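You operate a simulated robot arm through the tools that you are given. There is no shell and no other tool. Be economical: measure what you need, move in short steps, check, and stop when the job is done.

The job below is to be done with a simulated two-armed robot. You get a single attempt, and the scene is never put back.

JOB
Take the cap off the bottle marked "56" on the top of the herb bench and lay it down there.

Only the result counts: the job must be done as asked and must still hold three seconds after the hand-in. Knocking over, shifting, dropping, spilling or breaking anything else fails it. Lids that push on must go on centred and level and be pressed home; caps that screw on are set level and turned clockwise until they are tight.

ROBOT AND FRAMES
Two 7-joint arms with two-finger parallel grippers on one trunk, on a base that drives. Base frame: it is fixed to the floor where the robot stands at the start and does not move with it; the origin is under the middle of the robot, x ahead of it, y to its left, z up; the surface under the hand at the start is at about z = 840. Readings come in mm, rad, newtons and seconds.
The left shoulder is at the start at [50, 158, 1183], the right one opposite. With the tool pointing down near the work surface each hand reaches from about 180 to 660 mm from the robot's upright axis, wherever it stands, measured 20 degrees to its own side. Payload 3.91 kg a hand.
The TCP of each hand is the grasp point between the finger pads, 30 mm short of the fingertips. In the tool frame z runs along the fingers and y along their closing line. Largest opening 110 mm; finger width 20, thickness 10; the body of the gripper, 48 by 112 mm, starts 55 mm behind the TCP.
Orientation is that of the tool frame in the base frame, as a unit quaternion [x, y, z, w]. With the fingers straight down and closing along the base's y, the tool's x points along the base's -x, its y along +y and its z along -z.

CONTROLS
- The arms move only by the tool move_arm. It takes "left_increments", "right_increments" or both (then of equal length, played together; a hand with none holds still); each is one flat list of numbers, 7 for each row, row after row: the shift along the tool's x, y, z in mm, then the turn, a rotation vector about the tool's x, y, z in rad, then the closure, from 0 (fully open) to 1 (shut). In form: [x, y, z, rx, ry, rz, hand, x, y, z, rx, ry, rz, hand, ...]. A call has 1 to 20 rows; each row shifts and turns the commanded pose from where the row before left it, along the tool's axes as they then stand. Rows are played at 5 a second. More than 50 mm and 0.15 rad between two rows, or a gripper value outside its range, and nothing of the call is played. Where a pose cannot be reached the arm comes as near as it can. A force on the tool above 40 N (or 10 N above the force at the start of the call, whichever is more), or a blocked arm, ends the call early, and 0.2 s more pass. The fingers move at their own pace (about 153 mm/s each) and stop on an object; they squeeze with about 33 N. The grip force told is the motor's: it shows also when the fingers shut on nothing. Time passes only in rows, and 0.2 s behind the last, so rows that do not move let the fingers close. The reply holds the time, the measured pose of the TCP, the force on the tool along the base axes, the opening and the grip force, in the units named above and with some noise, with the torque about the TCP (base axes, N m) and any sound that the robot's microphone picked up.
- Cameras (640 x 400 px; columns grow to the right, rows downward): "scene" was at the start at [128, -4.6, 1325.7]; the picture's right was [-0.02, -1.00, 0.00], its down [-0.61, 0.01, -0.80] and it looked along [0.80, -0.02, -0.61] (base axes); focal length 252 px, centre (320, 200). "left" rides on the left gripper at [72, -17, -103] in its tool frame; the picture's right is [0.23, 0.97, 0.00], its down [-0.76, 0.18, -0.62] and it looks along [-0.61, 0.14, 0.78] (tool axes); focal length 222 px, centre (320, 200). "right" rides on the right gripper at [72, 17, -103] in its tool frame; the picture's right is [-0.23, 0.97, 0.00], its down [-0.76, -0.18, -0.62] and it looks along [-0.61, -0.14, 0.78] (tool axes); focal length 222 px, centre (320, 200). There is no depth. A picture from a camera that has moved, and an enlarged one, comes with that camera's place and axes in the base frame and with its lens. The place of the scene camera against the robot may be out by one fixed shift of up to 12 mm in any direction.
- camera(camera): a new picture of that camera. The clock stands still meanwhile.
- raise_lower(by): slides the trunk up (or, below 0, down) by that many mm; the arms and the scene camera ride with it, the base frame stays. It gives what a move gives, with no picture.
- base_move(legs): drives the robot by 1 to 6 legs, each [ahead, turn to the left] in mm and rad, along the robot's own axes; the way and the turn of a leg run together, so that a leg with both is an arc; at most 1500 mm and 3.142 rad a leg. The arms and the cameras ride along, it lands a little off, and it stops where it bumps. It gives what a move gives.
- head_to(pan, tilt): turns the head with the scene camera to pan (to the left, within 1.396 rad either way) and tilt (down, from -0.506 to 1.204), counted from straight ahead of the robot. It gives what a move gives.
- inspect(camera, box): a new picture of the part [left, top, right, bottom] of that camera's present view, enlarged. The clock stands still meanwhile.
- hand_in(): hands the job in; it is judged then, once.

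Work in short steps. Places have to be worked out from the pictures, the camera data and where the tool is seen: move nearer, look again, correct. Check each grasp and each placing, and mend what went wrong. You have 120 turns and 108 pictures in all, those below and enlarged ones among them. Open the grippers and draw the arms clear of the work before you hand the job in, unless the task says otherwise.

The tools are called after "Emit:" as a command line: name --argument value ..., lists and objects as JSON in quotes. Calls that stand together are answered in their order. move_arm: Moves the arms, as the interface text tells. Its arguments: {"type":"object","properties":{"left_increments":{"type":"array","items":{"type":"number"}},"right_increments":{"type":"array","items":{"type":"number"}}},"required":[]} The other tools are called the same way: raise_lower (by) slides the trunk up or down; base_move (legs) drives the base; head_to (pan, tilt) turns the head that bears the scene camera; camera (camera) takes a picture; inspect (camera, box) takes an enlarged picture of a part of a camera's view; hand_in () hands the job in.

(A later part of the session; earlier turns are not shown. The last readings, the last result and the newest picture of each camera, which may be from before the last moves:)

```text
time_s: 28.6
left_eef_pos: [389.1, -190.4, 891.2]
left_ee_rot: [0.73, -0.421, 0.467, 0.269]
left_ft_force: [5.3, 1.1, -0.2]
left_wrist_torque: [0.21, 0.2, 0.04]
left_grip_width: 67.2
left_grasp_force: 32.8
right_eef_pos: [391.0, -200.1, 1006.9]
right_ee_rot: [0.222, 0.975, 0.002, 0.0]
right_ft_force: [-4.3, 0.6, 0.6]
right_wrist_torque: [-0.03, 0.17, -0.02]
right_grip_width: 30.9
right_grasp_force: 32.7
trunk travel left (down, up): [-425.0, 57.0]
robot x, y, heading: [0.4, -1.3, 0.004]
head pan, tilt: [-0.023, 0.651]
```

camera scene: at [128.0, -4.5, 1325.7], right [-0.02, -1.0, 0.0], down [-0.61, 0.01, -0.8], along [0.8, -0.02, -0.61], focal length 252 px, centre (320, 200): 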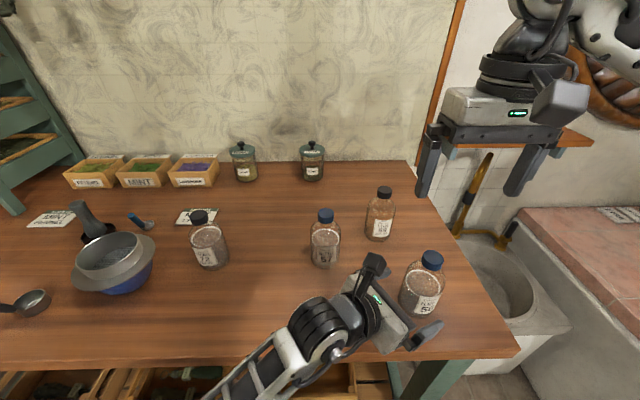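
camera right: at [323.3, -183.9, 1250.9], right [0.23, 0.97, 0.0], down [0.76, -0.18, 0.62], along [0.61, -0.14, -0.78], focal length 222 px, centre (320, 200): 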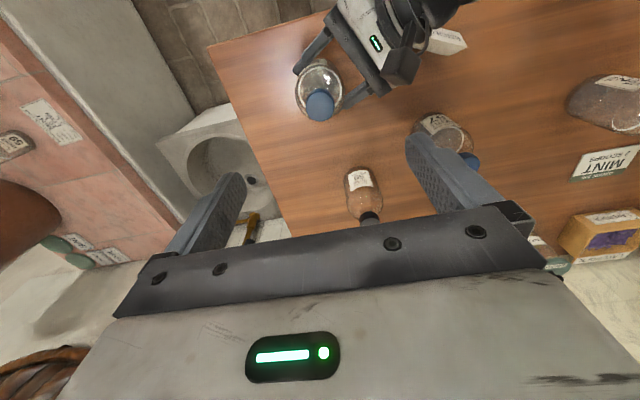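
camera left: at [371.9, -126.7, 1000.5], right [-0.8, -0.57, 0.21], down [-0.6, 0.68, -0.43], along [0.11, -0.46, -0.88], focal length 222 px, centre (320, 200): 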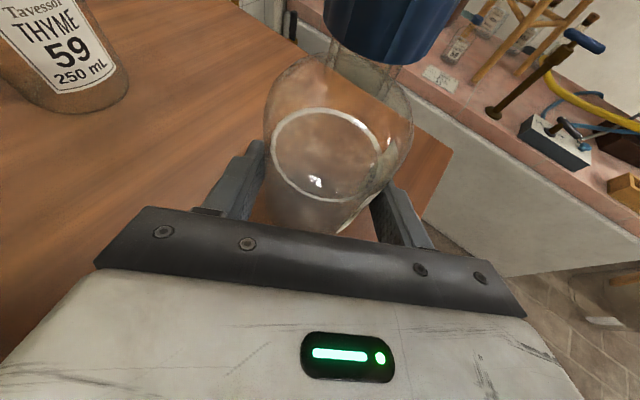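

Now near neutral. I nudge 1 mm and turn another 1 rad counter-clockwise.

Emit:
move_arm --right_increments '[1, 0, 0, 0, 0, 0, 1, 0, 0, 0, 0, 0, -0.1, 1, 0, 0, 0, 0, 0, -0.1, 1, 0, 0, 0, 0, 0, -0.1, 1, 0, 0, 0, 0, 0, -0.1, 1, 0, 0, 0, 0, 0, -0.1, 1, 0, 0, 0, 0, 0, -0.1, 1, 0, 0, 0, 0, 0, -0.1, 1, 0, 0, 0, 0, 0, -0.1, 1, 0, 0, 0, 0, 0, -0.1, 1, 0, 0, 0, 0, 0, -0.1, 1]'

Emit:
inspect --camera "scene" --box '[370, 200, 510, 330]'

```text
time_s: 31.0
left_eef_pos: [389.9, -189.0, 892.7]
left_ee_rot: [0.73, -0.421, 0.467, 0.268]
left_ft_force: [1.5, 19.3, 3.7]
left_wrist_torque: [-0.92, 0.24, 0.13]
left_grip_width: 67.2
left_grasp_force: 32.7
right_eef_pos: [389.0, -199.2, 1007.6]
right_ee_rot: [-0.272, 0.962, -0.002, -0.001]
right_ft_force: [-1.0, -19.2, 7.1]
right_wrist_torque: [-1.01, -0.14, -0.11]
right_grip_width: 30.8
right_grasp_force: 32.6
trunk travel left (down, up): [-425.0, 57.0]
robot x, y, heading: [0.5, 2.4, 0.004]
head pan, tilt: [-0.023, 0.651]
```

```text
3.08 times, centred on (440, 265) of scene
camera zoom: at [127.5, -4.4, 1325.9], right [-0.02, -1.0, 0.0], down [-0.61, 0.01, -0.8], along [0.8, -0.02, -0.61], focal length 774 px, centre (-49, 0)
```

zoom: 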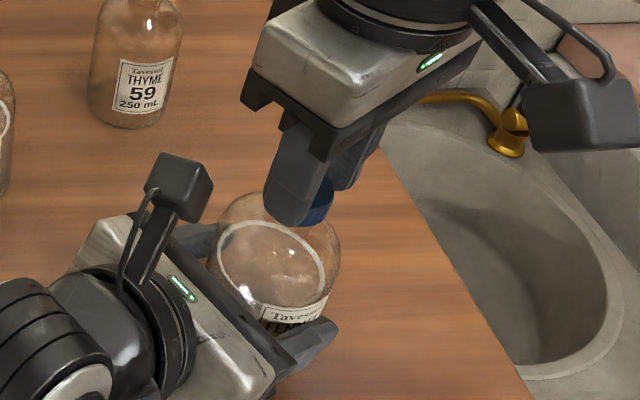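

The bottle stayed still while the hand turned, and the cap pushes up slightly, so it's unscrewing; but the grip is off-centre along the fingers' width. I open and look to re-centre.

Emit:
move_arm --right_increments '[0, 0, 0, 0, 0, 0, 0.6, 0, 0, 0, 0, 0, 0, 0.5]'

Emit:
inspect --camera "right" --box '[220, 90, 440, 230]'

Emit:
inspect --camera "scene" --box '[370, 200, 510, 330]'

```text
time_s: 31.6
left_eef_pos: [387.6, -188.9, 891.5]
left_ee_rot: [0.73, -0.422, 0.465, 0.268]
left_ft_force: [-1.1, -0.5, 0.8]
left_wrist_torque: [0.03, 0.13, 0.0]
left_grip_width: 66.9
left_grasp_force: 33.0
right_eef_pos: [389.3, -198.7, 1006.5]
right_ee_rot: [-0.273, 0.962, 0.001, 0.001]
right_ft_force: [-0.2, -0.6, 0.3]
right_wrist_torque: [-0.04, 0.01, -0.01]
right_grip_width: 54.8
right_grasp_force: 0.1
trunk travel left (down, up): [-425.0, 57.0]
robot x, y, heading: [-2.7, 1.1, 0.001]
head pan, tilt: [-0.023, 0.651]
```

```text
2.86 times, centred on (330, 160) of right
camera zoom: at [320.7, -221.3, 1111.0], right [-0.32, 0.95, 0.0], down [0.74, 0.25, 0.62], along [0.59, 0.2, -0.78], focal length 635 px, centre (291, 314)
```

zoom: 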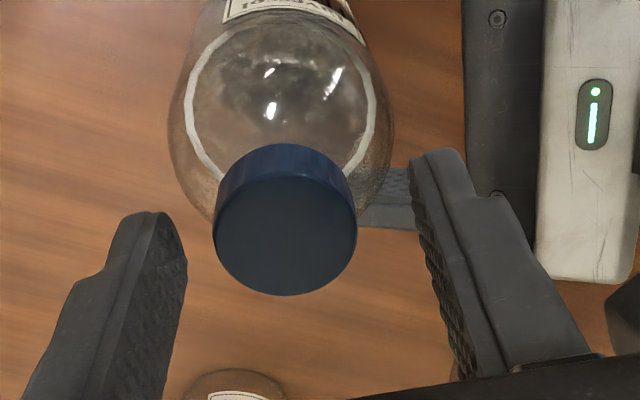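

```text
3.08 times, centred on (440, 265) of scene
camera zoom: at [128.0, -4.7, 1325.7], right [-0.02, -1.0, 0.0], down [-0.61, 0.01, -0.8], along [0.8, -0.02, -0.61], focal length 774 px, centre (-49, 0)
```

zoom: 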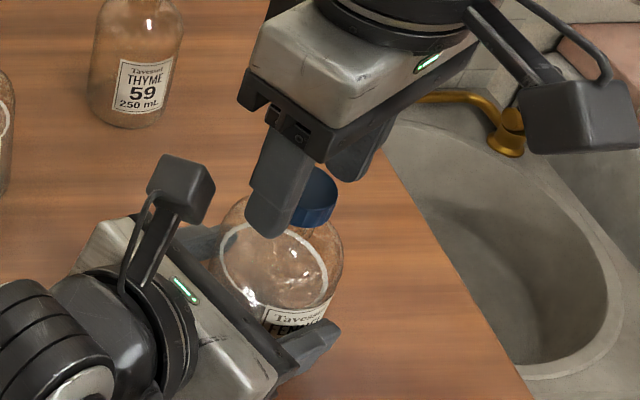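

The cap is about 4 mm toward the palm-camera side and 2 mm toward the left finger. I shift by that, regrip and read the force.

Emit:
move_arm --right_increments '[2, -1, 0, 0, 0, 0, 0.5, 2, -1, 0, 0, 0, 0, 0.5, 0, 0, 0, 0, 0, 0, 0.7, 0, 0, 0, 0, 0, 0, 1, 0, 0, 0, 0, 0, 0, 1]'

```text
time_s: 32.8
left_eef_pos: [389.3, -189.9, 891.4]
left_ee_rot: [0.73, -0.421, 0.467, 0.268]
left_ft_force: [3.6, -5.2, 0.4]
left_wrist_torque: [0.41, 0.13, -0.06]
left_grip_width: 66.7
left_grasp_force: 33.2
right_eef_pos: [388.5, -202.6, 1005.0]
right_ee_rot: [-0.273, 0.962, 0.001, 0.0]
right_ft_force: [-1.6, 5.0, -0.8]
right_wrist_torque: [0.2, 0.06, 0.05]
right_grip_width: 29.9
right_grasp_force: 32.7
trunk travel left (down, up): [-425.0, 57.0]
robot x, y, heading: [-0.9, 1.1, 0.005]
head pan, tilt: [-0.023, 0.651]
```

Force is 5 N along tool y; I nudge +1.5 mm and turn 0.9 rad counter-clockwise with a tiny rise.

Emit:
move_arm --right_increments '[0, 1.5, 0, 0, 0, 0, 1, 0, 0, 0, 0, 0, -0.1, 1, 0, 0, 0, 0, 0, -0.1, 1, 0, 0, -0.1, 0, 0, -0.1, 1, 0, 0, 0, 0, 0, -0.1, 1, 0, 0, -0.1, 0, 0, -0.1, 1, 0, 0, -0.1, 0, 0, -0.1, 1, 0, 0, 0, 0, 0, -0.1, 1, 0, 0, -0.1, 0, 0, -0.1, 1, 0, 0, -0.1, 0, 0, -0.1, 1]'

Emit:
inspect --camera "right" --box '[220, 90, 440, 230]'

Emit:
inspect --camera "scene" --box '[370, 200, 510, 330]'

```text
time_s: 34.5
left_eef_pos: [390.1, -188.9, 891.2]
left_ee_rot: [0.729, -0.422, 0.467, 0.268]
left_ft_force: [1.6, -0.2, -4.7]
left_wrist_torque: [-0.02, 0.13, -0.03]
left_grip_width: 66.8
left_grasp_force: 32.8
right_eef_pos: [357.7, -179.6, 1019.1]
right_ee_rot: [-0.549, 0.835, -0.034, 0.011]
right_ft_force: [-1.5, -0.9, 0.7]
right_wrist_torque: [-0.01, 0.02, -0.02]
right_grip_width: 0.0
right_grasp_force: 33.2
right hand out of reach, approached as far as the arm can: row 6, 7, 8
trunk travel left (down, up): [-425.0, 57.0]
robot x, y, heading: [1.5, 0.4, 0.003]
head pan, tilt: [-0.023, 0.651]
stopped in row 8 (left hand): the force on the tool passed its limit at 55 N (the readings are from after the stop); the commanded pose is now the measured one
```

```text
2.86 times, centred on (330, 160) of right
camera zoom: at [307.9, -232.5, 1123.9], right [-0.8, 0.59, -0.07], down [0.43, 0.66, 0.62], along [0.41, 0.47, -0.78], focal length 635 px, centre (291, 314)
```

zoom: 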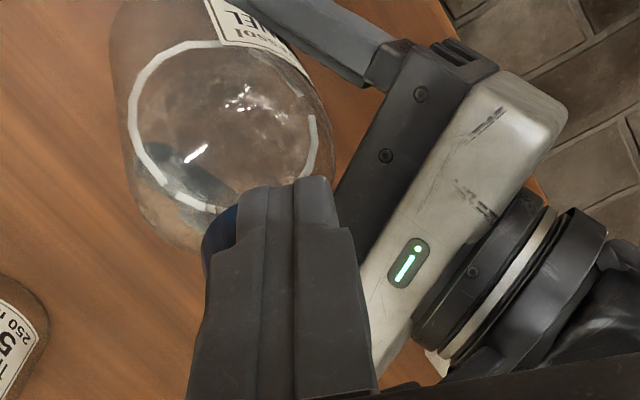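

```text
3.08 times, centred on (440, 265) of scene
camera zoom: at [128.0, -4.3, 1325.7], right [-0.02, -1.0, 0.0], down [-0.61, 0.01, -0.8], along [0.8, -0.02, -0.61], focal length 774 px, centre (-49, 0)
```

zoom: 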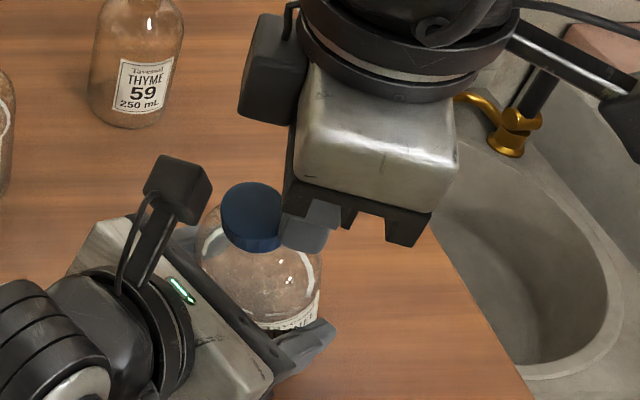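

The right arm ran out of reach past ~0.9 rad and slipped off; the bottle seems tilted in the left grip. I lift the right hand straight up and look.

Emit:
move_arm --right_increments '[0, 0, -15, 0, 0, 0, 1, 0, 0, -15, 0, 0, 0, 1, 0, 0, -20, 0, 0, 0.1, 1, 0, 0, -20, 0, 0, 0.15, 0.8, 0, 0, -20, 0, 0, 0.15, 0.6, 0, 0, 0, 0, 0, 0.15, 0.5, 0, 0, 0, 0, 0, 0, 0.4]'

Emit:
camera --camera "scene"

Emit:
camera --camera "left"

Emit:
camera --camera "right"

```text
time_s: 36.1
left_eef_pos: [387.5, -189.7, 892.8]
left_ee_rot: [0.729, -0.423, 0.467, 0.268]
left_ft_force: [-0.5, -0.2, -3.2]
left_wrist_torque: [0.02, -0.02, -0.01]
left_grip_width: 66.9
left_grasp_force: 32.7
right_eef_pos: [351.9, -175.4, 1109.9]
right_ee_rot: [-0.299, 0.953, -0.031, 0.02]
right_ft_force: [0.0, -0.2, -0.7]
right_wrist_torque: [-0.01, -0.01, -0.02]
right_grip_width: 65.9
right_grasp_force: 0.0
trunk travel left (down, up): [-425.0, 57.0]
robot x, y, heading: [-0.8, 1.0, -0.002]
head pan, tilt: [-0.023, 0.651]
```

```text
66 pictures are left
camera scene: at [128.1, -4.7, 1325.7], right [-0.02, -1.0, 0.0], down [-0.61, 0.01, -0.8], along [0.8, -0.02, -0.61], focal length 252 px, centre (320, 200)
```

scene: 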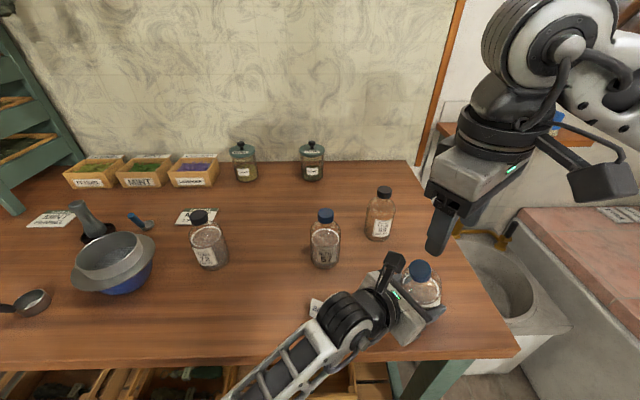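

```text
65 pictures are left
camera left: at [370.5, -126.7, 1000.5], right [-0.8, -0.57, 0.2], down [-0.59, 0.68, -0.43], along [0.11, -0.46, -0.88], focal length 222 px, centre (320, 200)
```

left: 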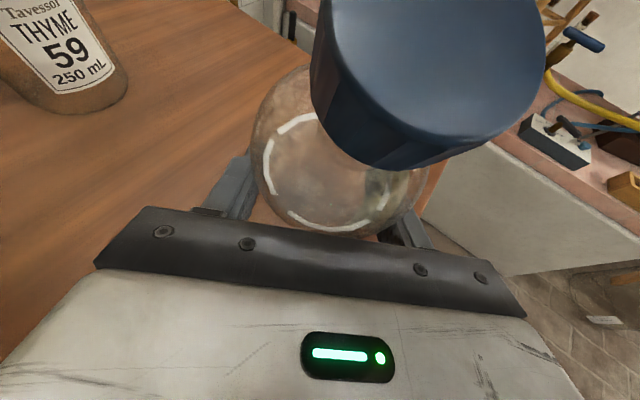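

```text
64 pictures are left
camera right: at [278.0, -197.1, 1211.2], right [-0.37, 0.93, -0.06], down [0.69, 0.32, 0.65], along [0.62, 0.2, -0.76], focal length 222 px, centre (320, 200)
```

right: 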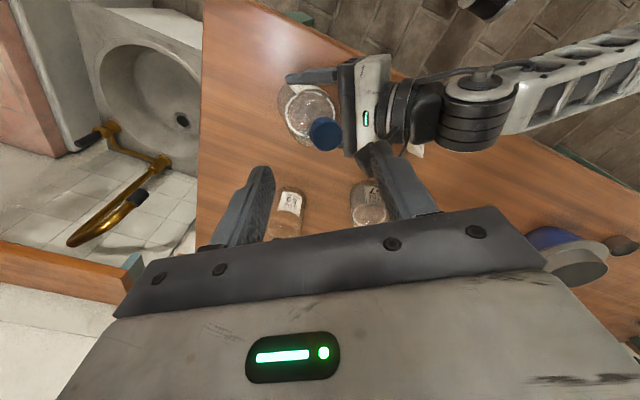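

The bottle leans toward the left hand by perhaps 15°. I look closer to measure the lean before righting it with the left wrist.

Emit:
inspect --camera "scene" --box '[380, 230, 470, 330]'

Emit:
inspect --camera "right" --box '[260, 50, 400, 170]'

```text
4.00 times, centred on (425, 280) of scene
camera zoom: at [128.1, -4.7, 1325.7], right [-0.02, -1.0, 0.0], down [-0.61, 0.01, -0.8], along [0.8, -0.02, -0.61], focal length 1007 px, centre (-100, -120)
```

zoom: 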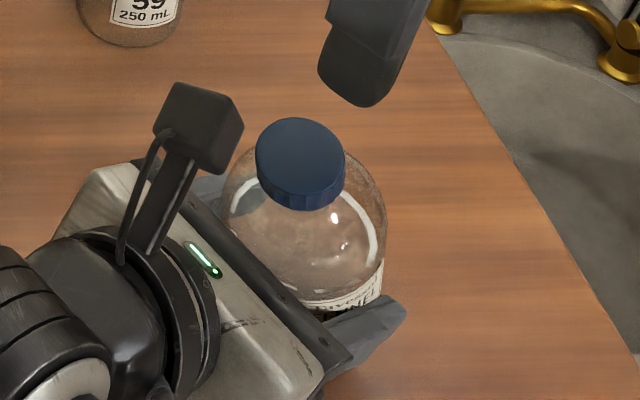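

```text
3.33 times, centred on (330, 110) of right
camera zoom: at [278.0, -197.1, 1211.2], right [-0.37, 0.93, -0.06], down [0.69, 0.32, 0.65], along [0.62, 0.2, -0.76], focal length 740 px, centre (287, 500)
```

zoom: 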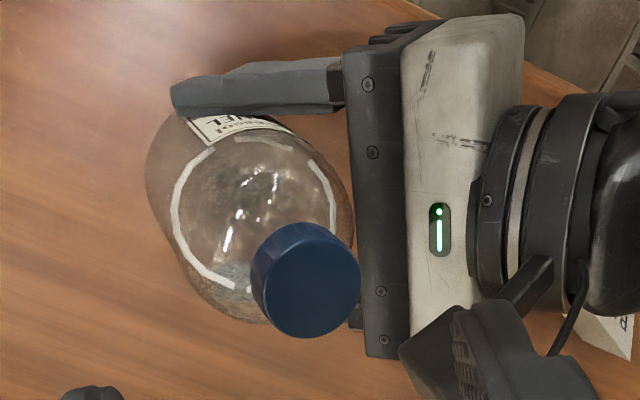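

The lean is about 0.34 rad toward the left hand. I right the bottle by pitching the left hand, keeping the right hand clear and levelling it; then I will set it down and regrip.

Emit:
move_arm --left_increments '[1, 0, 0, 0, -0.068, 0, 1, 1, 0, 0, 0, -0.068, 0, 1, 1, 0, 0, 0, -0.068, 0, 1, 1, 0, 0, 0, -0.068, 0, 1, 0, 0, 0, 0, -0.068, 0, 1, 0, 0, 0, 0, 0, 0, 1]' --right_increments '[0, -20, -20, 0, 0, 0, 0.4, 0, -20, -20, 0, 0, 0, 0.4, 0, 0, 0, -0.07, 0.02, 0, 0.4, 0, 0, 0, 0, 0, 0.15, 0.4, 0, 0, 0, 0, 0, 0.15, 0.4, 0, 0, 0, 0, 0, 0.15, 0.4]'

Emit:
camera --camera "scene"

Emit:
camera --camera "right"

```text
time_s: 37.5
left_eef_pos: [387.9, -191.7, 895.6]
left_ee_rot: [0.797, -0.463, 0.337, 0.193]
left_ft_force: [0.5, 0.5, -3.7]
left_wrist_torque: [0.03, -0.01, -0.03]
left_grip_width: 66.8
left_grasp_force: 33.1
right_eef_pos: [373.3, -205.0, 1151.2]
right_ee_rot: [-0.079, 0.997, 0.0, 0.001]
right_ft_force: [0.3, -0.2, -0.1]
right_wrist_torque: [0.03, 0.01, 0.01]
right_grip_width: 65.9
right_grasp_force: 0.1
trunk travel left (down, up): [-425.0, 57.0]
robot x, y, heading: [1.1, 1.5, -0.001]
head pan, tilt: [-0.023, 0.651]
```

```text
61 pictures are left
camera scene: at [128.2, -4.7, 1325.7], right [-0.02, -1.0, 0.0], down [-0.61, 0.01, -0.8], along [0.8, -0.02, -0.61], focal length 252 px, centre (320, 200)
```

scene: 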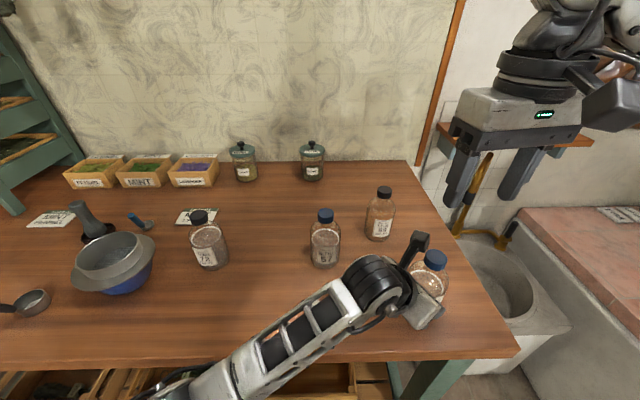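

```text
60 pictures are left
camera right: at [299.8, -199.0, 1256.6], right [0.07, 1.0, 0.0], down [0.78, -0.05, 0.62], along [0.62, -0.04, -0.78], focal length 222 px, centre (320, 200)
```

right: 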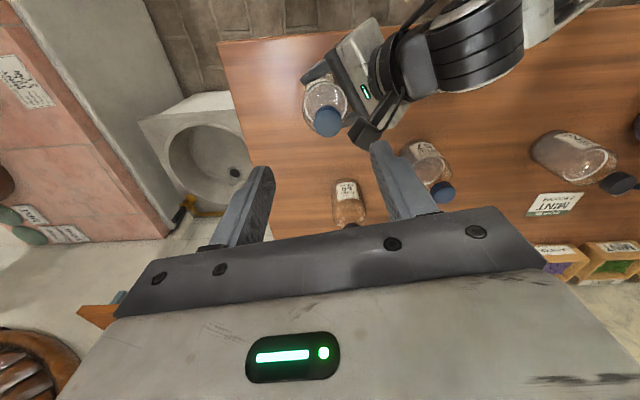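

Bottle is upright, held in the air (−3.7 N weight). I lower it straight down by 5 mm and read the force.

Emit:
move_arm --left_increments '[-0.71, 0, 0.7, 0, 0, 0, 1, -0.71, 0, 0.7, 0, 0, 0, 1, -0.71, 0, 0.7, 0, 0, 0, 1, -0.71, 0, 0.7, 0, 0, 0, 1, -0.71, 0, 0.7, 0, 0, 0, 1]'

Emit:
inspect --camera "scene" --box '[380, 230, 470, 330]'

Emit:
inspect --camera "right" --box '[260, 40, 400, 160]'

```text
time_s: 38.7
left_eef_pos: [389.4, -192.0, 890.3]
left_ee_rot: [0.797, -0.462, 0.337, 0.193]
left_ft_force: [0.4, 0.4, -3.6]
left_wrist_torque: [0.04, -0.03, 0.03]
left_grip_width: 66.9
left_grasp_force: 32.8
right_eef_pos: [373.0, -206.2, 1151.9]
right_ee_rot: [-0.082, 0.997, 0.0, -0.001]
right_ft_force: [-0.7, -0.1, -0.1]
right_wrist_torque: [0.01, -0.03, 0.03]
right_grip_width: 66.1
right_grasp_force: 0.2
trunk travel left (down, up): [-425.0, 57.0]
robot x, y, heading: [3.5, 1.8, 0.005]
head pan, tilt: [-0.023, 0.651]
```

```text
4.00 times, centred on (425, 280) of scene
camera zoom: at [128.2, -4.7, 1325.7], right [-0.02, -1.0, 0.0], down [-0.61, 0.01, -0.8], along [0.8, -0.02, -0.61], focal length 1007 px, centre (-100, -120)
```

zoom: 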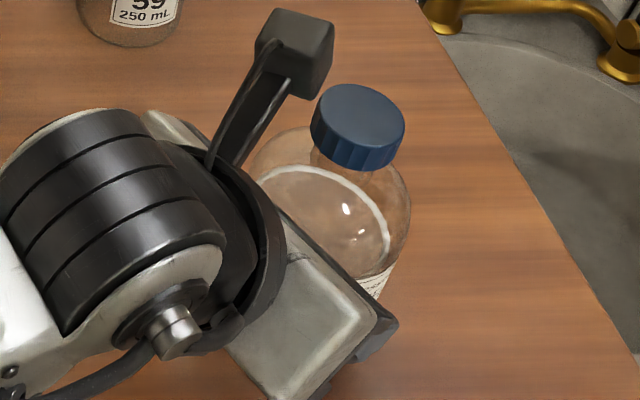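

```text
3.33 times, centred on (330, 100) of right
camera zoom: at [299.8, -199.2, 1256.6], right [0.07, 1.0, 0.0], down [0.78, -0.05, 0.62], along [0.62, -0.04, -0.78], focal length 740 px, centre (287, 533)
```

zoom: 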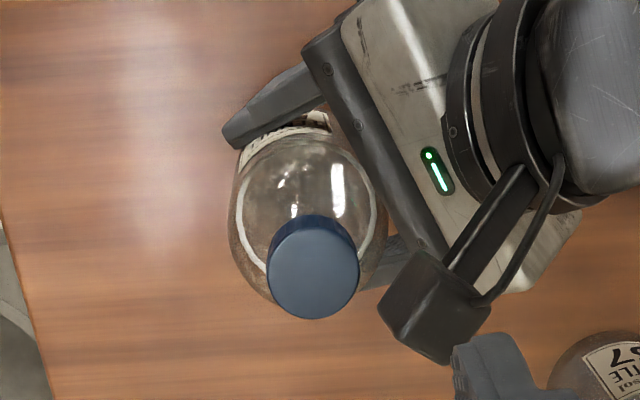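

Still hanging. I lower further by 4 mm.

Emit:
move_arm --left_increments '[-0.71, 0, 0.7, 0, 0, 0, 1, -0.71, 0, 0.7, 0, 0, 0, 1, -0.71, 0, 0.7, 0, 0, 0, 1, -0.71, 0, 0.7, 0, 0, 0, 1]'

```text
time_s: 39.7
left_eef_pos: [388.4, -191.9, 885.3]
left_ee_rot: [0.797, -0.463, 0.337, 0.194]
left_ft_force: [-0.4, 0.3, -3.4]
left_wrist_torque: [0.01, -0.05, -0.05]
left_grip_width: 66.8
left_grasp_force: 33.1
right_eef_pos: [372.5, -205.5, 1152.1]
right_ee_rot: [-0.081, 0.997, 0.0, -0.001]
right_ft_force: [-0.3, 0.3, 0.2]
right_wrist_torque: [0.02, 0.0, -0.03]
right_grip_width: 66.2
right_grasp_force: 0.0
trunk travel left (down, up): [-425.0, 57.0]
robot x, y, heading: [-2.1, -1.2, 0.002]
head pan, tilt: [-0.023, 0.651]
```

Still hanging; another 4 mm.

Emit:
move_arm --left_increments '[-0.71, 0, 0.7, 0, 0, 0, 1, -0.71, 0, 0.7, 0, 0, 0, 1, -0.71, 0, 0.7, 0, 0, 0, 1, -0.71, 0, 0.7, 0, 0, 0, 1]'

```text
time_s: 40.7
left_eef_pos: [390.1, -191.5, 885.7]
left_ee_rot: [0.795, -0.462, 0.34, 0.195]
left_ft_force: [0.4, 5.7, 12.9]
left_wrist_torque: [0.47, 0.23, -0.14]
left_grip_width: 66.9
left_grasp_force: 33.0
right_eef_pos: [372.9, -203.9, 1151.7]
right_ee_rot: [-0.081, 0.997, 0.0, 0.0]
right_ft_force: [0.0, -0.2, 0.5]
right_wrist_torque: [0.02, 0.0, 0.0]
right_grip_width: 66.1
right_grasp_force: 0.1
trunk travel left (down, up): [-425.0, 57.0]
robot x, y, heading: [-3.4, 3.9, -0.001]
head pan, tilt: [-0.023, 0.651]
```

Contact (12.9 N). I ease up 2 mm and open the left fingers gently.

Emit:
move_arm --left_increments '[1.4, 0, -1.4, 0, 0, 0, 1, 0, 0, 0, 0, 0, 0, 0.37, 0, 0, 0, 0, 0, 0, 0.33, 0, 0, 0, 0, 0, 0, 0.28, 0, 0, 0, 0, 0, 0, 0.2, 0, 0, 0, 0, 0, 0, 0.2]'

Emit:
camera --camera "right"

Emit:
inspect --camera "scene" --box '[380, 230, 470, 330]'

```text
time_s: 42.1
left_eef_pos: [388.8, -190.5, 885.0]
left_ee_rot: [0.796, -0.463, 0.338, 0.194]
left_ft_force: [0.4, 0.4, -0.6]
left_wrist_torque: [0.01, 0.01, -0.03]
left_grip_width: 88.2
left_grasp_force: 0.0
right_eef_pos: [373.3, -204.7, 1152.7]
right_ee_rot: [-0.081, 0.997, 0.0, 0.0]
right_ft_force: [-0.7, 0.1, -0.2]
right_wrist_torque: [-0.02, 0.04, 0.0]
right_grip_width: 66.1
right_grasp_force: 0.0
trunk travel left (down, up): [-425.0, 57.0]
robot x, y, heading: [-2.4, -0.3, -0.001]
head pan, tilt: [-0.023, 0.651]
```

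```text
57 pictures are left
camera right: at [299.5, -199.1, 1256.7], right [0.07, 1.0, 0.0], down [0.78, -0.05, 0.62], along [0.62, -0.04, -0.78], focal length 222 px, centre (320, 200)
```

right: 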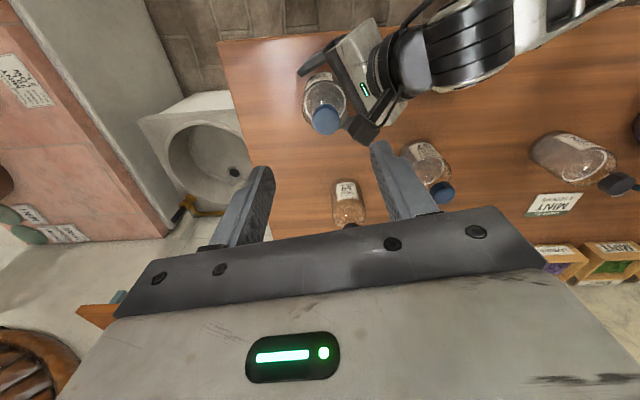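

```text
4.00 times, centred on (425, 280) of scene
camera zoom: at [127.9, -4.6, 1325.7], right [-0.02, -1.0, 0.0], down [-0.61, 0.01, -0.8], along [0.8, -0.02, -0.61], focal length 1007 px, centre (-100, -120)
```

zoom: 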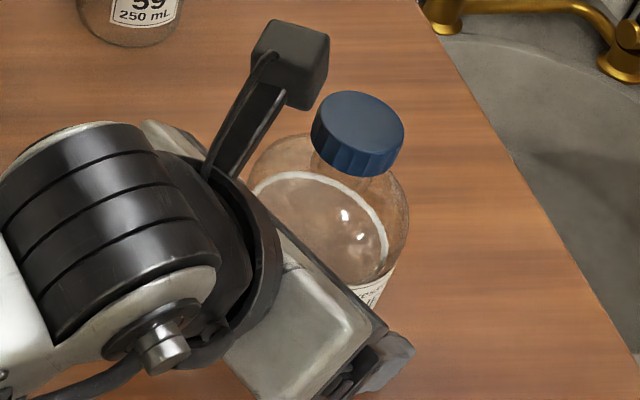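

The bottle stands upright on its own, cap at about (388, -197). I back the left hand off 30 mm, re-tilt it to ~20° below horizontal for a higher grip at z ≈ 905.

Emit:
move_arm --left_increments '[0, 0, -10, 0, 0, 0, 0.1, 0, 0, -10, 0, 0, 0, 0, 0, 0, -10, 0, 0, 0, 0, 0, 0, 0, 0, 0.11, 0, 0, 0, 0, 0, 0, 0.11, 0, 0, 0, 0, 0, 0, 0.11, 0, 0, 0, 0, 0, 0, 0.1, 0, 0, 0, 0, 0, 0, 0, 0, 0]'

Emit:
camera --camera "left"

```text
time_s: 43.9
left_eef_pos: [378.8, -172.5, 905.1]
left_ee_rot: [0.706, -0.41, 0.501, 0.288]
left_ft_force: [-0.3, 0.4, -0.1]
left_wrist_torque: [-0.03, 0.02, 0.0]
left_grip_width: 109.9
left_grasp_force: 0.0
right_eef_pos: [373.3, -204.0, 1152.7]
right_ee_rot: [-0.081, 0.997, 0.0, 0.0]
right_ft_force: [0.5, -0.3, -0.1]
right_wrist_torque: [-0.02, -0.01, 0.03]
right_grip_width: 66.0
right_grasp_force: 0.1
trunk travel left (down, up): [-425.0, 57.0]
robot x, y, heading: [2.9, -2.6, -0.002]
head pan, tilt: [-0.023, 0.651]
```

```text
55 pictures are left
camera left: at [356.4, -101.5, 1007.8], right [-0.81, -0.55, 0.21], down [-0.57, 0.64, -0.51], along [0.15, -0.53, -0.83], focal length 222 px, centre (320, 200)
```

left: 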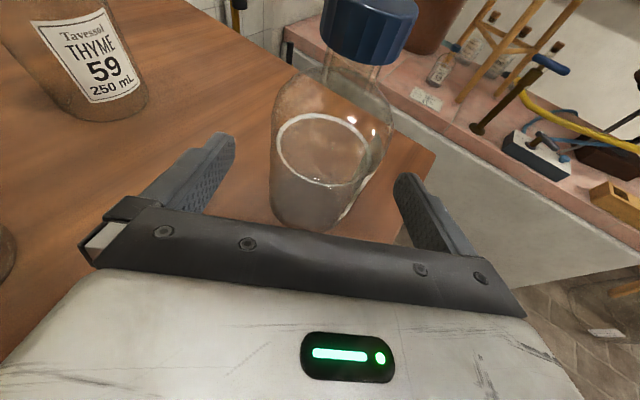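

Bottle is 4 mm to the +y side of the tool and 15 mm ahead; I move in and close gently.

Emit:
move_arm --left_increments '[4.4, 4.3, 6.1, 0, 0, 0, 0, 4.4, 0, 6.1, 0, 0, 0, 0.1, 0, 0, 0, 0, 0, 0, 0.25, 0, 0, 0, 0, 0, 0, 0.29, 0, 0, 0, 0, 0, 0, 0.32, 0, 0, 0, 0, 0, 0, 0.35, 0, 0, 0, 0, 0, 0, 0.38, 0, 0, 0, 0, 0, 0, 0.42, 0, 0, 0, 0, 0, 0, 1, 0, 0, 0, 0, 0, 0, 1]'

Emit:
camera --camera "right"

Emit:
inspect --camera "scene" --box '[380, 230, 470, 330]'

```text
time_s: 46.1
left_eef_pos: [382.4, -186.5, 909.4]
left_ee_rot: [0.706, -0.41, 0.5, 0.288]
left_ft_force: [1.3, 0.1, 0.9]
left_wrist_torque: [-0.02, -0.03, 0.03]
left_grip_width: 66.4
left_grasp_force: 33.1
right_eef_pos: [373.6, -205.3, 1151.5]
right_ee_rot: [-0.081, 0.997, -0.001, 0.0]
right_ft_force: [-0.1, -0.3, 0.1]
right_wrist_torque: [0.03, -0.03, -0.02]
right_grip_width: 66.0
right_grasp_force: 0.0
trunk travel left (down, up): [-425.0, 57.0]
robot x, y, heading: [4.5, 1.4, -0.002]
head pan, tilt: [-0.023, 0.651]
```

```text
54 pictures are left
camera right: at [299.6, -199.0, 1256.7], right [0.07, 1.0, 0.0], down [0.78, -0.05, 0.62], along [0.62, -0.04, -0.78], focal length 222 px, centre (320, 200)
```

right: 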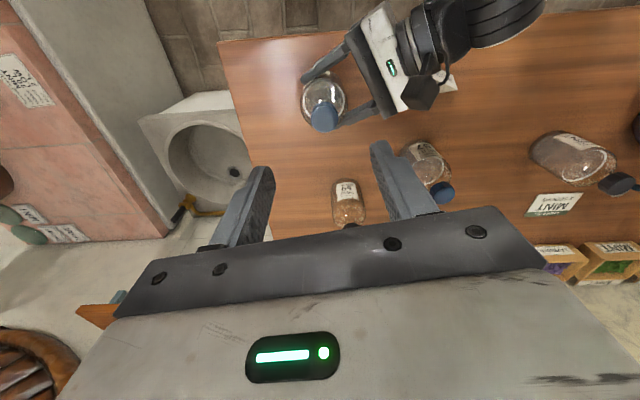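

```text
4.00 times, centred on (425, 280) of scene
camera zoom: at [128.0, -4.5, 1325.7], right [-0.02, -1.0, 0.0], down [-0.61, 0.01, -0.8], along [0.8, -0.02, -0.61], focal length 1007 px, centre (-100, -120)
```

zoom: 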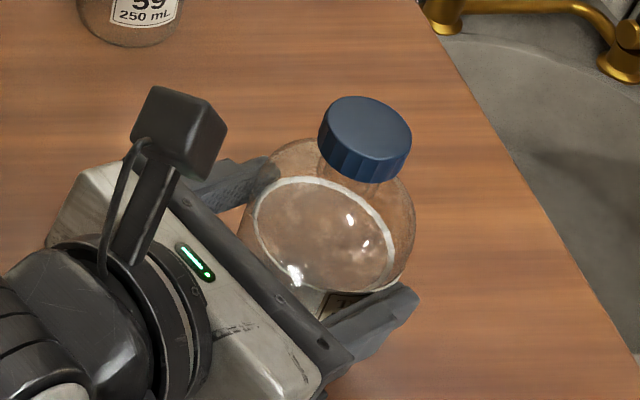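

Body regripped, upright, cap at about (385, -198). I position the right hand above it, pre-turning 1.5 rad clockwise to gain stroke.

Emit:
move_arm --right_increments '[-6, 2.5, 0, 0, 0, 0, 0.4, -6.5, 2.5, 0, 0, 0, 0, 0.4, 0, 0, 0, 0, 0, 0.15, 0.4, 0, 0, 0, 0, 0, 0.15, 0.4, 0, 0, 0, 0, 0, 0.15, 0.4, 0, 0, 0, 0, 0, 0.15, 0.4, 0, 0, 0, 0, 0, 0.15, 0.4, 0, 0, 0, 0, 0, 0.15, 0.4, 0, 0, 0, 0, 0, 0.15, 0.4, 0, 0, 0, 0, 0, 0.15, 0.4, 0, 0, 0, 0, 0, 0.15, 0.4, 0, 0, 0, 0, 0, 0.15, 0.4, 0, 0, 20, 0, 0, 0, 0.4, 0, 0, 20, 0, 0, 0, 0.4, 0, 0, 20, 0, 0, 0, 0.4, 0, 0, 20, 0, 0, 0, 0.4, 0, 0, 20, 0, 0, 0, 0.4, 0, 0, 0, 0, 0, 0, 0.4]'

Emit:
inspect --camera "right" --box '[220, 80, 440, 220]'

Emit:
camera --camera "scene"

```text
time_s: 49.9
left_eef_pos: [382.8, -187.4, 910.1]
left_ee_rot: [0.706, -0.411, 0.499, 0.288]
left_ft_force: [0.1, 0.9, 2.7]
left_wrist_torque: [-0.1, 0.06, 0.0]
left_grip_width: 66.2
left_grasp_force: 32.5
right_eef_pos: [386.3, -199.0, 1050.5]
right_ee_rot: [0.62, 0.785, 0.0, 0.001]
right_ft_force: [-0.1, 0.7, -0.2]
right_wrist_torque: [-0.01, -0.01, 0.02]
right_grip_width: 66.1
right_grasp_force: 0.1
trunk travel left (down, up): [-425.0, 57.0]
robot x, y, heading: [-0.4, -1.8, -0.007]
head pan, tilt: [-0.023, 0.651]
```

```text
2.86 times, centred on (330, 150) of right
camera zoom: at [386.0, -123.2, 1155.5], right [1.0, 0.0, 0.0], down [0.0, -0.78, 0.62], along [0.0, -0.62, -0.78], focal length 635 px, centre (291, 343)
```

zoom: 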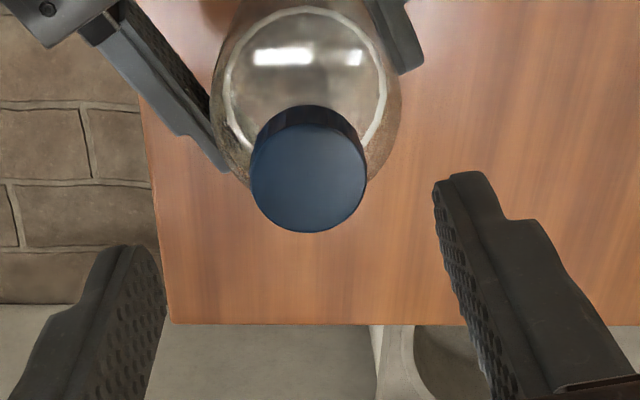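

```text
51 pictures are left
camera scene: at [127.8, -4.4, 1325.7], right [-0.02, -1.0, 0.0], down [-0.61, 0.01, -0.8], along [0.8, -0.02, -0.61], focal length 252 px, centre (320, 200)
```

scene: 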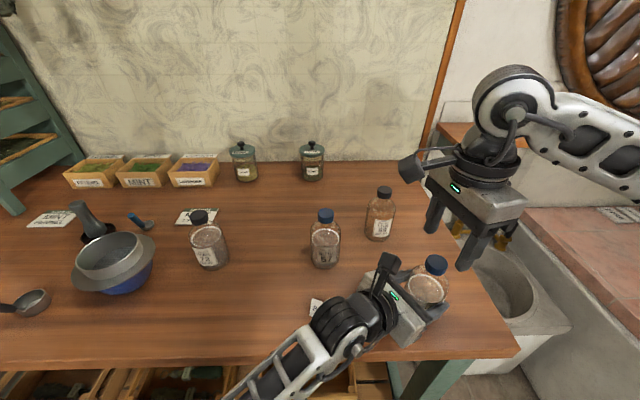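

The cap is ~4.5 mm along tool +y and ~3.5 mm along tool +x. I correct, descend to z ≈ 1006 and look.

Emit:
move_arm --right_increments '[3.5, 4.5, 0, 0, 0, 0, 0.4, 0, 0, 15, 0, 0, 0, 0.4, 0, 0, 15, 0, 0, 0, 0.45, 0, 0, 14, 0, 0, 0, 0.5, 0, 0, 0, 0, 0, 0, 0.55]'

Emit:
inspect --camera "right" --box '[220, 90, 440, 230]'

Emit:
inspect --camera "scene" --box '[380, 220, 490, 320]'

```text
time_s: 51.1
left_eef_pos: [382.8, -186.9, 908.8]
left_ee_rot: [0.706, -0.41, 0.5, 0.288]
left_ft_force: [-0.1, 0.2, 2.4]
left_wrist_torque: [-0.08, 0.09, 0.01]
left_grip_width: 66.2
left_grasp_force: 33.2
right_eef_pos: [390.0, -194.6, 1009.6]
right_ee_rot: [0.619, 0.785, 0.0, 0.001]
right_ft_force: [-0.2, 0.6, 0.4]
right_wrist_torque: [0.02, 0.02, -0.01]
right_grip_width: 49.7
right_grasp_force: 0.2
trunk travel left (down, up): [-425.0, 57.0]
robot x, y, heading: [1.5, -2.8, -0.0]
head pan, tilt: [-0.023, 0.651]
```

```text
2.86 times, centred on (330, 160) of right
camera zoom: at [390.1, -118.6, 1113.0], right [1.0, 0.0, 0.0], down [0.0, -0.78, 0.62], along [0.0, -0.62, -0.78], focal length 635 px, centre (291, 314)
```

zoom: 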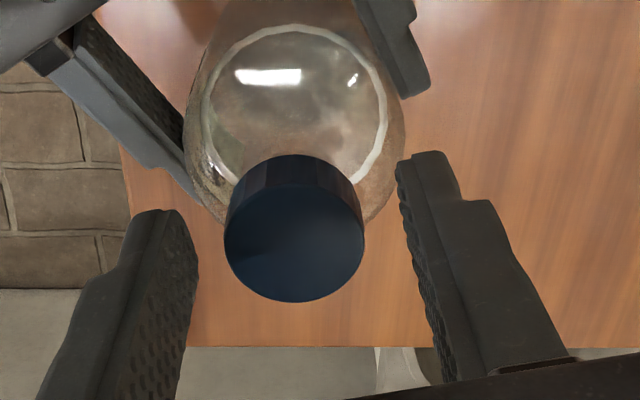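

```text
4.00 times, centred on (435, 270) of scene
camera zoom: at [127.8, -4.4, 1325.8], right [-0.02, -1.0, 0.0], down [-0.61, 0.01, -0.8], along [0.8, -0.02, -0.61], focal length 1007 px, centre (-140, -80)
```

zoom: 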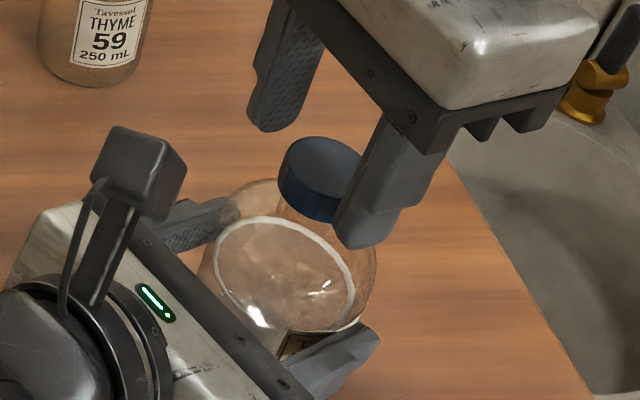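

Well centred in both views. I lower 3 mm and close on the cap.

Emit:
move_arm --right_increments '[1, 0.5, 3, 0, 0, 0, 0.55, 0, 0, 0, 0, 0, 0, 0.65, 0, 0, 0, 0, 0, 0, 0.72, 0, 0, 0, 0, 0, 0, 1, 0, 0, 0, 0, 0, 0, 1]'

```text
time_s: 52.3
left_eef_pos: [382.5, -186.5, 909.9]
left_ee_rot: [0.707, -0.411, 0.499, 0.288]
left_ft_force: [3.2, 1.1, 3.0]
left_wrist_torque: [-0.34, 0.59, 0.01]
left_grip_width: 66.2
left_grasp_force: 32.9
right_eef_pos: [387.9, -193.8, 1004.8]
right_ee_rot: [0.62, 0.785, -0.001, 0.001]
right_ft_force: [-5.8, -1.9, -0.1]
right_wrist_torque: [-0.01, 0.12, 0.0]
right_grip_width: 30.8
right_grasp_force: 33.0
trunk travel left (down, up): [-425.0, 57.0]
robot x, y, heading: [-5.3, 0.9, -0.002]
head pan, tilt: [-0.023, 0.651]
```

Small force; I nudge -1.5 mm in tool y and turn 0.5 rad counter-clockwise.

Emit:
move_arm --right_increments '[0, -1.5, 0, 0, 0, 0, 1, 0, 0, 0, 0, 0, -0.1, 1, 0, 0, 0, 0, 0, -0.1, 1, 0, 0, 0, 0, 0, -0.1, 1, 0, 0, 0, 0, 0, -0.1, 1, 0, 0, 0, 0, 0, -0.1, 1]'

```text
time_s: 53.7
left_eef_pos: [383.2, -185.0, 909.2]
left_ee_rot: [0.706, -0.41, 0.501, 0.287]
left_ft_force: [6.2, 8.9, 1.9]
left_wrist_torque: [-0.73, 0.53, 0.22]
left_grip_width: 66.5
left_grasp_force: 32.6
right_eef_pos: [386.4, -194.1, 1005.4]
right_ee_rot: [0.405, 0.914, 0.0, 0.0]
right_ft_force: [-9.2, -9.8, 1.2]
right_wrist_torque: [-0.31, 0.25, -0.12]
right_grip_width: 30.6
right_grasp_force: 32.8
trunk travel left (down, up): [-425.0, 57.0]
robot x, y, heading: [-0.4, 0.8, -0.0]
head pan, tilt: [-0.023, 0.651]
```

Force indicates the cap lies toward tool -y and -x of the grip centre. I open, shift (-4, -3.5), regrip and read.

Emit:
move_arm --right_increments '[0, 0, 0, 0, 0, 0, 0.6, -2, -1.8, 0, 0, 0, 0, 0.58, -2, -1.7, 0, 0, 0, 0, 0.58, 0, 0, 0, 0, 0, 0, 0.65]'

Emit:
inspect --camera "right" --box '[220, 90, 440, 230]'

Emit:
inspect --camera "scene" --box '[380, 220, 490, 320]'

```text
time_s: 54.7
left_eef_pos: [382.2, -186.9, 909.7]
left_ee_rot: [0.706, -0.411, 0.499, 0.288]
left_ft_force: [-1.5, -0.8, -0.4]
left_wrist_torque: [-0.07, 0.01, -0.06]
left_grip_width: 66.4
left_grasp_force: 32.5
right_eef_pos: [388.2, -198.8, 1004.3]
right_ee_rot: [0.406, 0.914, -0.001, 0.001]
right_ft_force: [-0.5, 0.9, -0.1]
right_wrist_torque: [0.05, 0.0, -0.01]
right_grip_width: 38.5
right_grasp_force: 0.1
trunk travel left (down, up): [-425.0, 57.0]
robot x, y, heading: [-0.3, -0.7, 0.001]
head pan, tilt: [-0.023, 0.651]
```

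```text
2.86 times, centred on (330, 160) of right
camera zoom: at [351.9, -132.3, 1109.9], right [0.88, 0.48, 0.0], down [0.38, -0.68, 0.62], along [0.3, -0.55, -0.78], focal length 635 px, centre (291, 314)
```

zoom: 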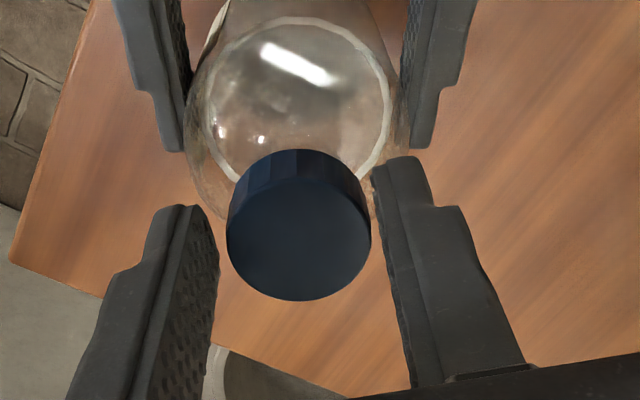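

```text
4.00 times, centred on (435, 270) of scene
camera zoom: at [127.8, -4.7, 1325.7], right [-0.02, -1.0, 0.0], down [-0.61, 0.01, -0.8], along [0.8, -0.02, -0.61], focal length 1007 px, centre (-140, -80)
```

zoom: 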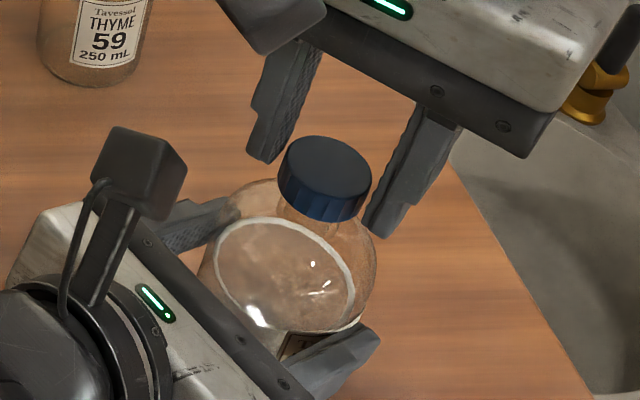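

Now the fingertip line passes through the cap's axis in the scene view. I close and read the force.

Emit:
move_arm --right_increments '[0, 0, 0, 0, 0, 0, 0.72, 0, 0, 0, 0, 0, 0, 1, 0, 0, 0, 0, 0, 0, 1]'

```text
time_s: 55.5
left_eef_pos: [381.9, -186.4, 910.4]
left_ee_rot: [0.706, -0.411, 0.5, 0.288]
left_ft_force: [-3.4, -3.3, 0.1]
left_wrist_torque: [0.11, -0.21, -0.06]
left_grip_width: 66.2
left_grasp_force: 32.7
right_eef_pos: [387.4, -198.6, 1006.3]
right_ee_rot: [0.406, 0.914, 0.0, 0.001]
right_ft_force: [3.5, 2.2, 1.1]
right_wrist_torque: [0.12, -0.1, 0.02]
right_grip_width: 30.7
right_grasp_force: 32.8
trunk travel left (down, up): [-425.0, 57.0]
robot x, y, heading: [-5.6, 1.0, -0.004]
head pan, tilt: [-0.023, 0.651]
```

Low force (4 N). I nudge +1 mm in tool y and turn 0.6 rad counter-clockwise.

Emit:
move_arm --right_increments '[0, 1, 0, 0, 0, 0, 1, 0, 0, 0, 0, 0, -0.1, 1, 0, 0, 0, 0, 0, -0.1, 1, 0, 0, 0, 0, 0, -0.1, 1, 0, 0, 0, 0, 0, -0.1, 1, 0, 0, 0, 0, 0, -0.1, 1, 0, 0, 0, 0, 0, -0.1, 1]'

Emit:
inspect --camera "scene" --box '[380, 220, 490, 320]'

```text
time_s: 57.1
left_eef_pos: [383.3, -185.7, 909.9]
left_ee_rot: [0.707, -0.41, 0.5, 0.287]
left_ft_force: [3.4, 9.3, 0.3]
left_wrist_torque: [-0.83, 0.44, 0.11]
left_grip_width: 66.2
left_grasp_force: 32.6
right_eef_pos: [386.5, -199.5, 1005.4]
right_ee_rot: [0.118, 0.993, -0.002, 0.0]
right_ft_force: [-5.2, -12.6, 1.8]
right_wrist_torque: [-0.34, 0.07, -0.03]
right_grip_width: 30.5
right_grasp_force: 32.9
trunk travel left (down, up): [-425.0, 57.0]
robot x, y, heading: [1.0, -2.7, -0.0]
head pan, tilt: [-0.023, 0.651]
```

```text
4.00 times, centred on (435, 270) of scene
camera zoom: at [127.7, -4.7, 1325.7], right [-0.02, -1.0, 0.0], down [-0.61, 0.01, -0.8], along [0.8, -0.02, -0.61], focal length 1007 px, centre (-140, -80)
```

zoom: 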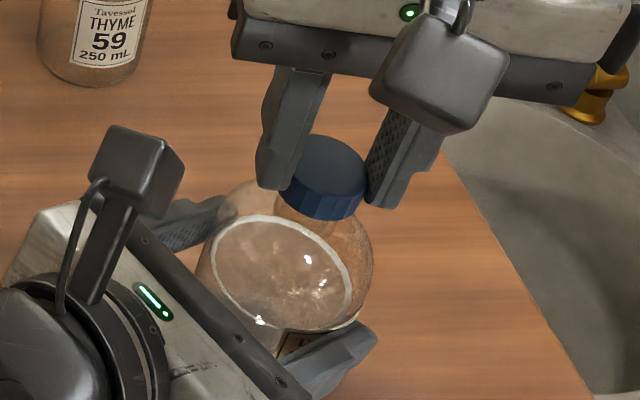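

Force builds along tool -y again; I relieve it by -4 mm and continue turning 0.7 rad with a small -y drift per row.

Emit:
move_arm --right_increments '[0, -2, 0, 0, 0, 0, 1, 0, -2, 0, 0, 0, 0, 1, 0, -0.6, 0, 0, 0, -0.1, 1, 0, -0.6, 0, 0, 0, -0.1, 1, 0, -0.6, 0, 0, 0, -0.1, 1, 0, -0.6, 0, 0, 0, -0.1, 1, 0, -0.6, 0, 0, 0, -0.1, 1, 0, -0.6, 0, 0, 0, -0.1, 1, 0, -0.6, 0, 0, 0, -0.1, 1]'

Emit:
inspect --camera "scene" --box '[380, 220, 490, 320]'

```text
time_s: 59.1
left_eef_pos: [380.6, -187.4, 910.1]
left_ee_rot: [0.707, -0.411, 0.499, 0.288]
left_ft_force: [7.5, -17.1, -0.2]
left_wrist_torque: [0.33, 0.31, -0.05]
left_grip_width: 66.5
left_grasp_force: 33.1
right_eef_pos: [388.0, -206.5, 1006.3]
right_ee_rot: [-0.231, 0.973, 0.001, 0.001]
right_ft_force: [-5.4, 13.5, 11.1]
right_wrist_torque: [0.56, 0.21, 0.07]
right_grip_width: 30.4
right_grasp_force: 32.8
trunk travel left (down, up): [-425.0, 57.0]
robot x, y, heading: [1.4, 1.9, 0.001]
head pan, tilt: [-0.023, 0.651]
```

```text
4.00 times, centred on (435, 270) of scene
camera zoom: at [127.5, -4.6, 1325.9], right [-0.02, -1.0, 0.0], down [-0.61, 0.01, -0.8], along [0.8, -0.02, -0.61], focal length 1007 px, centre (-140, -80)
```

zoom: 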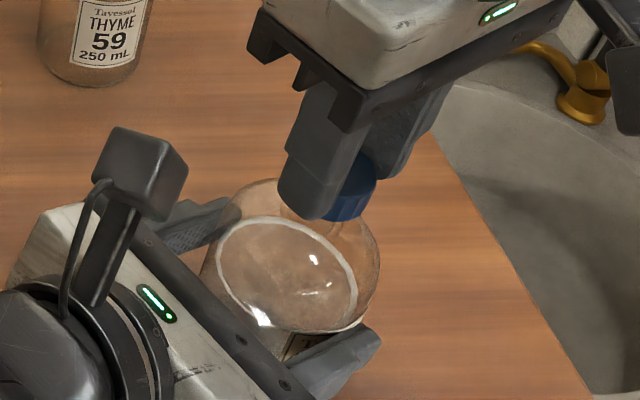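

Overcorrected sideways, but the +11 N lift shows the cap is rising. I open, recentre, raise 1.5 mm and swing back clockwise for another stroke.

Emit:
move_arm --right_increments '[0, 0, 0, 0, 0, 0, 0.6, 0, 3.5, -1.5, 0, 0, 0, 0.5, 0, 0, 0, 0, 0, 0.15, 0.5, 0, 0, 0, 0, 0, 0.15, 0.5, 0, 0, 0, 0, 0, 0.15, 0.5, 0, 0, 0, 0, 0, 0.15, 0.5, 0, 0, 0, 0, 0, 0.15, 0.5, 0, 0, 0, 0, 0, 0.15, 0.5, 0, 0, 0, 0, 0, 0.15, 0.5, 0, 0, 0, 0, 0, 0.15, 0.5, 0, 0, 0, 0, 0, 0.15, 0.5, 0, 0, 0, 0, 0, 0.15, 0.5, 0, 0, 0, 0, 0, 0.15, 0.5, 0, 0, 0, 0, 0, 0.15, 0.5, 0, 0, 0, 0, 0, 0, 0.5]'

Emit:
inspect --camera "scene" --box '[380, 220, 490, 320]'

Emit:
inspect --camera "right" --box '[220, 90, 440, 230]'

```text
time_s: 62.3
left_eef_pos: [381.6, -185.4, 909.6]
left_ee_rot: [0.706, -0.41, 0.5, 0.288]
left_ft_force: [1.6, 1.7, 3.5]
left_wrist_torque: [-0.11, -0.18, 0.09]
left_grip_width: 66.5
left_grasp_force: 32.6
right_eef_pos: [385.1, -203.3, 1006.6]
right_ee_rot: [0.621, 0.784, -0.001, 0.001]
right_ft_force: [0.2, -0.2, 0.7]
right_wrist_torque: [0.02, -0.01, -0.01]
right_grip_width: 55.3
right_grasp_force: 0.0
trunk travel left (down, up): [-425.0, 57.0]
robot x, y, heading: [-4.6, 3.8, -0.001]
head pan, tilt: [-0.023, 0.651]
```

```text
4.00 times, centred on (435, 270) of scene
camera zoom: at [127.8, -4.3, 1325.8], right [-0.02, -1.0, 0.0], down [-0.61, 0.01, -0.8], along [0.8, -0.02, -0.61], focal length 1007 px, centre (-140, -80)
```

zoom: 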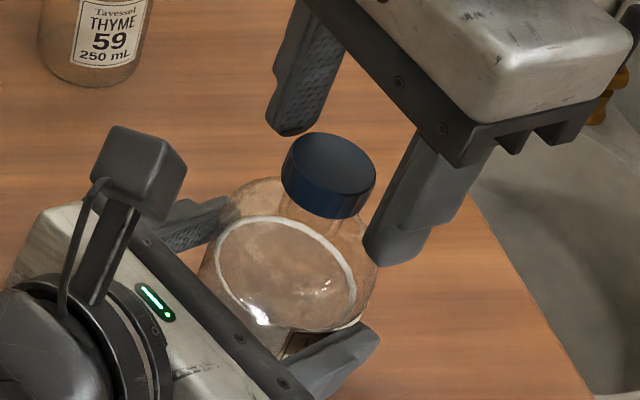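

```text
2.86 times, centred on (330, 160) of right
camera zoom: at [386.6, -127.5, 1110.9], right [1.0, 0.0, 0.0], down [0.0, -0.78, 0.62], along [0.0, -0.62, -0.78], focal length 635 px, centre (291, 314)
```

zoom: 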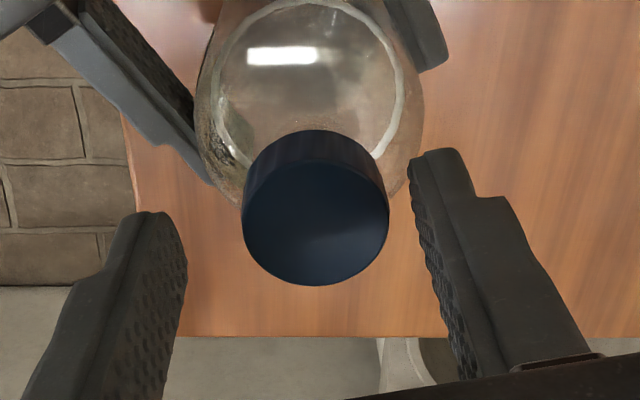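

The cap is about +5 in tool y and a few mm in tool +x. I correct, close and read.

Emit:
move_arm --right_increments '[2, 2.5, 0, 0, 0, 0, 0.5, 2, 2, 0, 0, 0, 0, 0.55, 0, 0, 0, 0, 0, 0, 0.65, 0, 0, 0, 0, 0, 0, 0.72, 0, 0, 0, 0, 0, 0, 1, 0, 0, 0, 0, 0, 0, 1]'

```text
time_s: 63.7
left_eef_pos: [382.8, -186.3, 910.4]
left_ee_rot: [0.706, -0.41, 0.5, 0.288]
left_ft_force: [-3.3, 1.9, 4.6]
left_wrist_torque: [-0.18, -0.66, 0.01]
left_grip_width: 66.1
left_grasp_force: 33.1
right_eef_pos: [389.4, -198.2, 1007.1]
right_ee_rot: [0.62, 0.785, 0.0, 0.001]
right_ft_force: [6.2, -0.4, -1.3]
right_wrist_torque: [-0.01, -0.21, 0.03]
right_grip_width: 31.0
right_grasp_force: 32.7
trunk travel left (down, up): [-425.0, 57.0]
robot x, y, heading: [1.1, -0.8, 0.001]
head pan, tilt: [-0.023, 0.651]
```

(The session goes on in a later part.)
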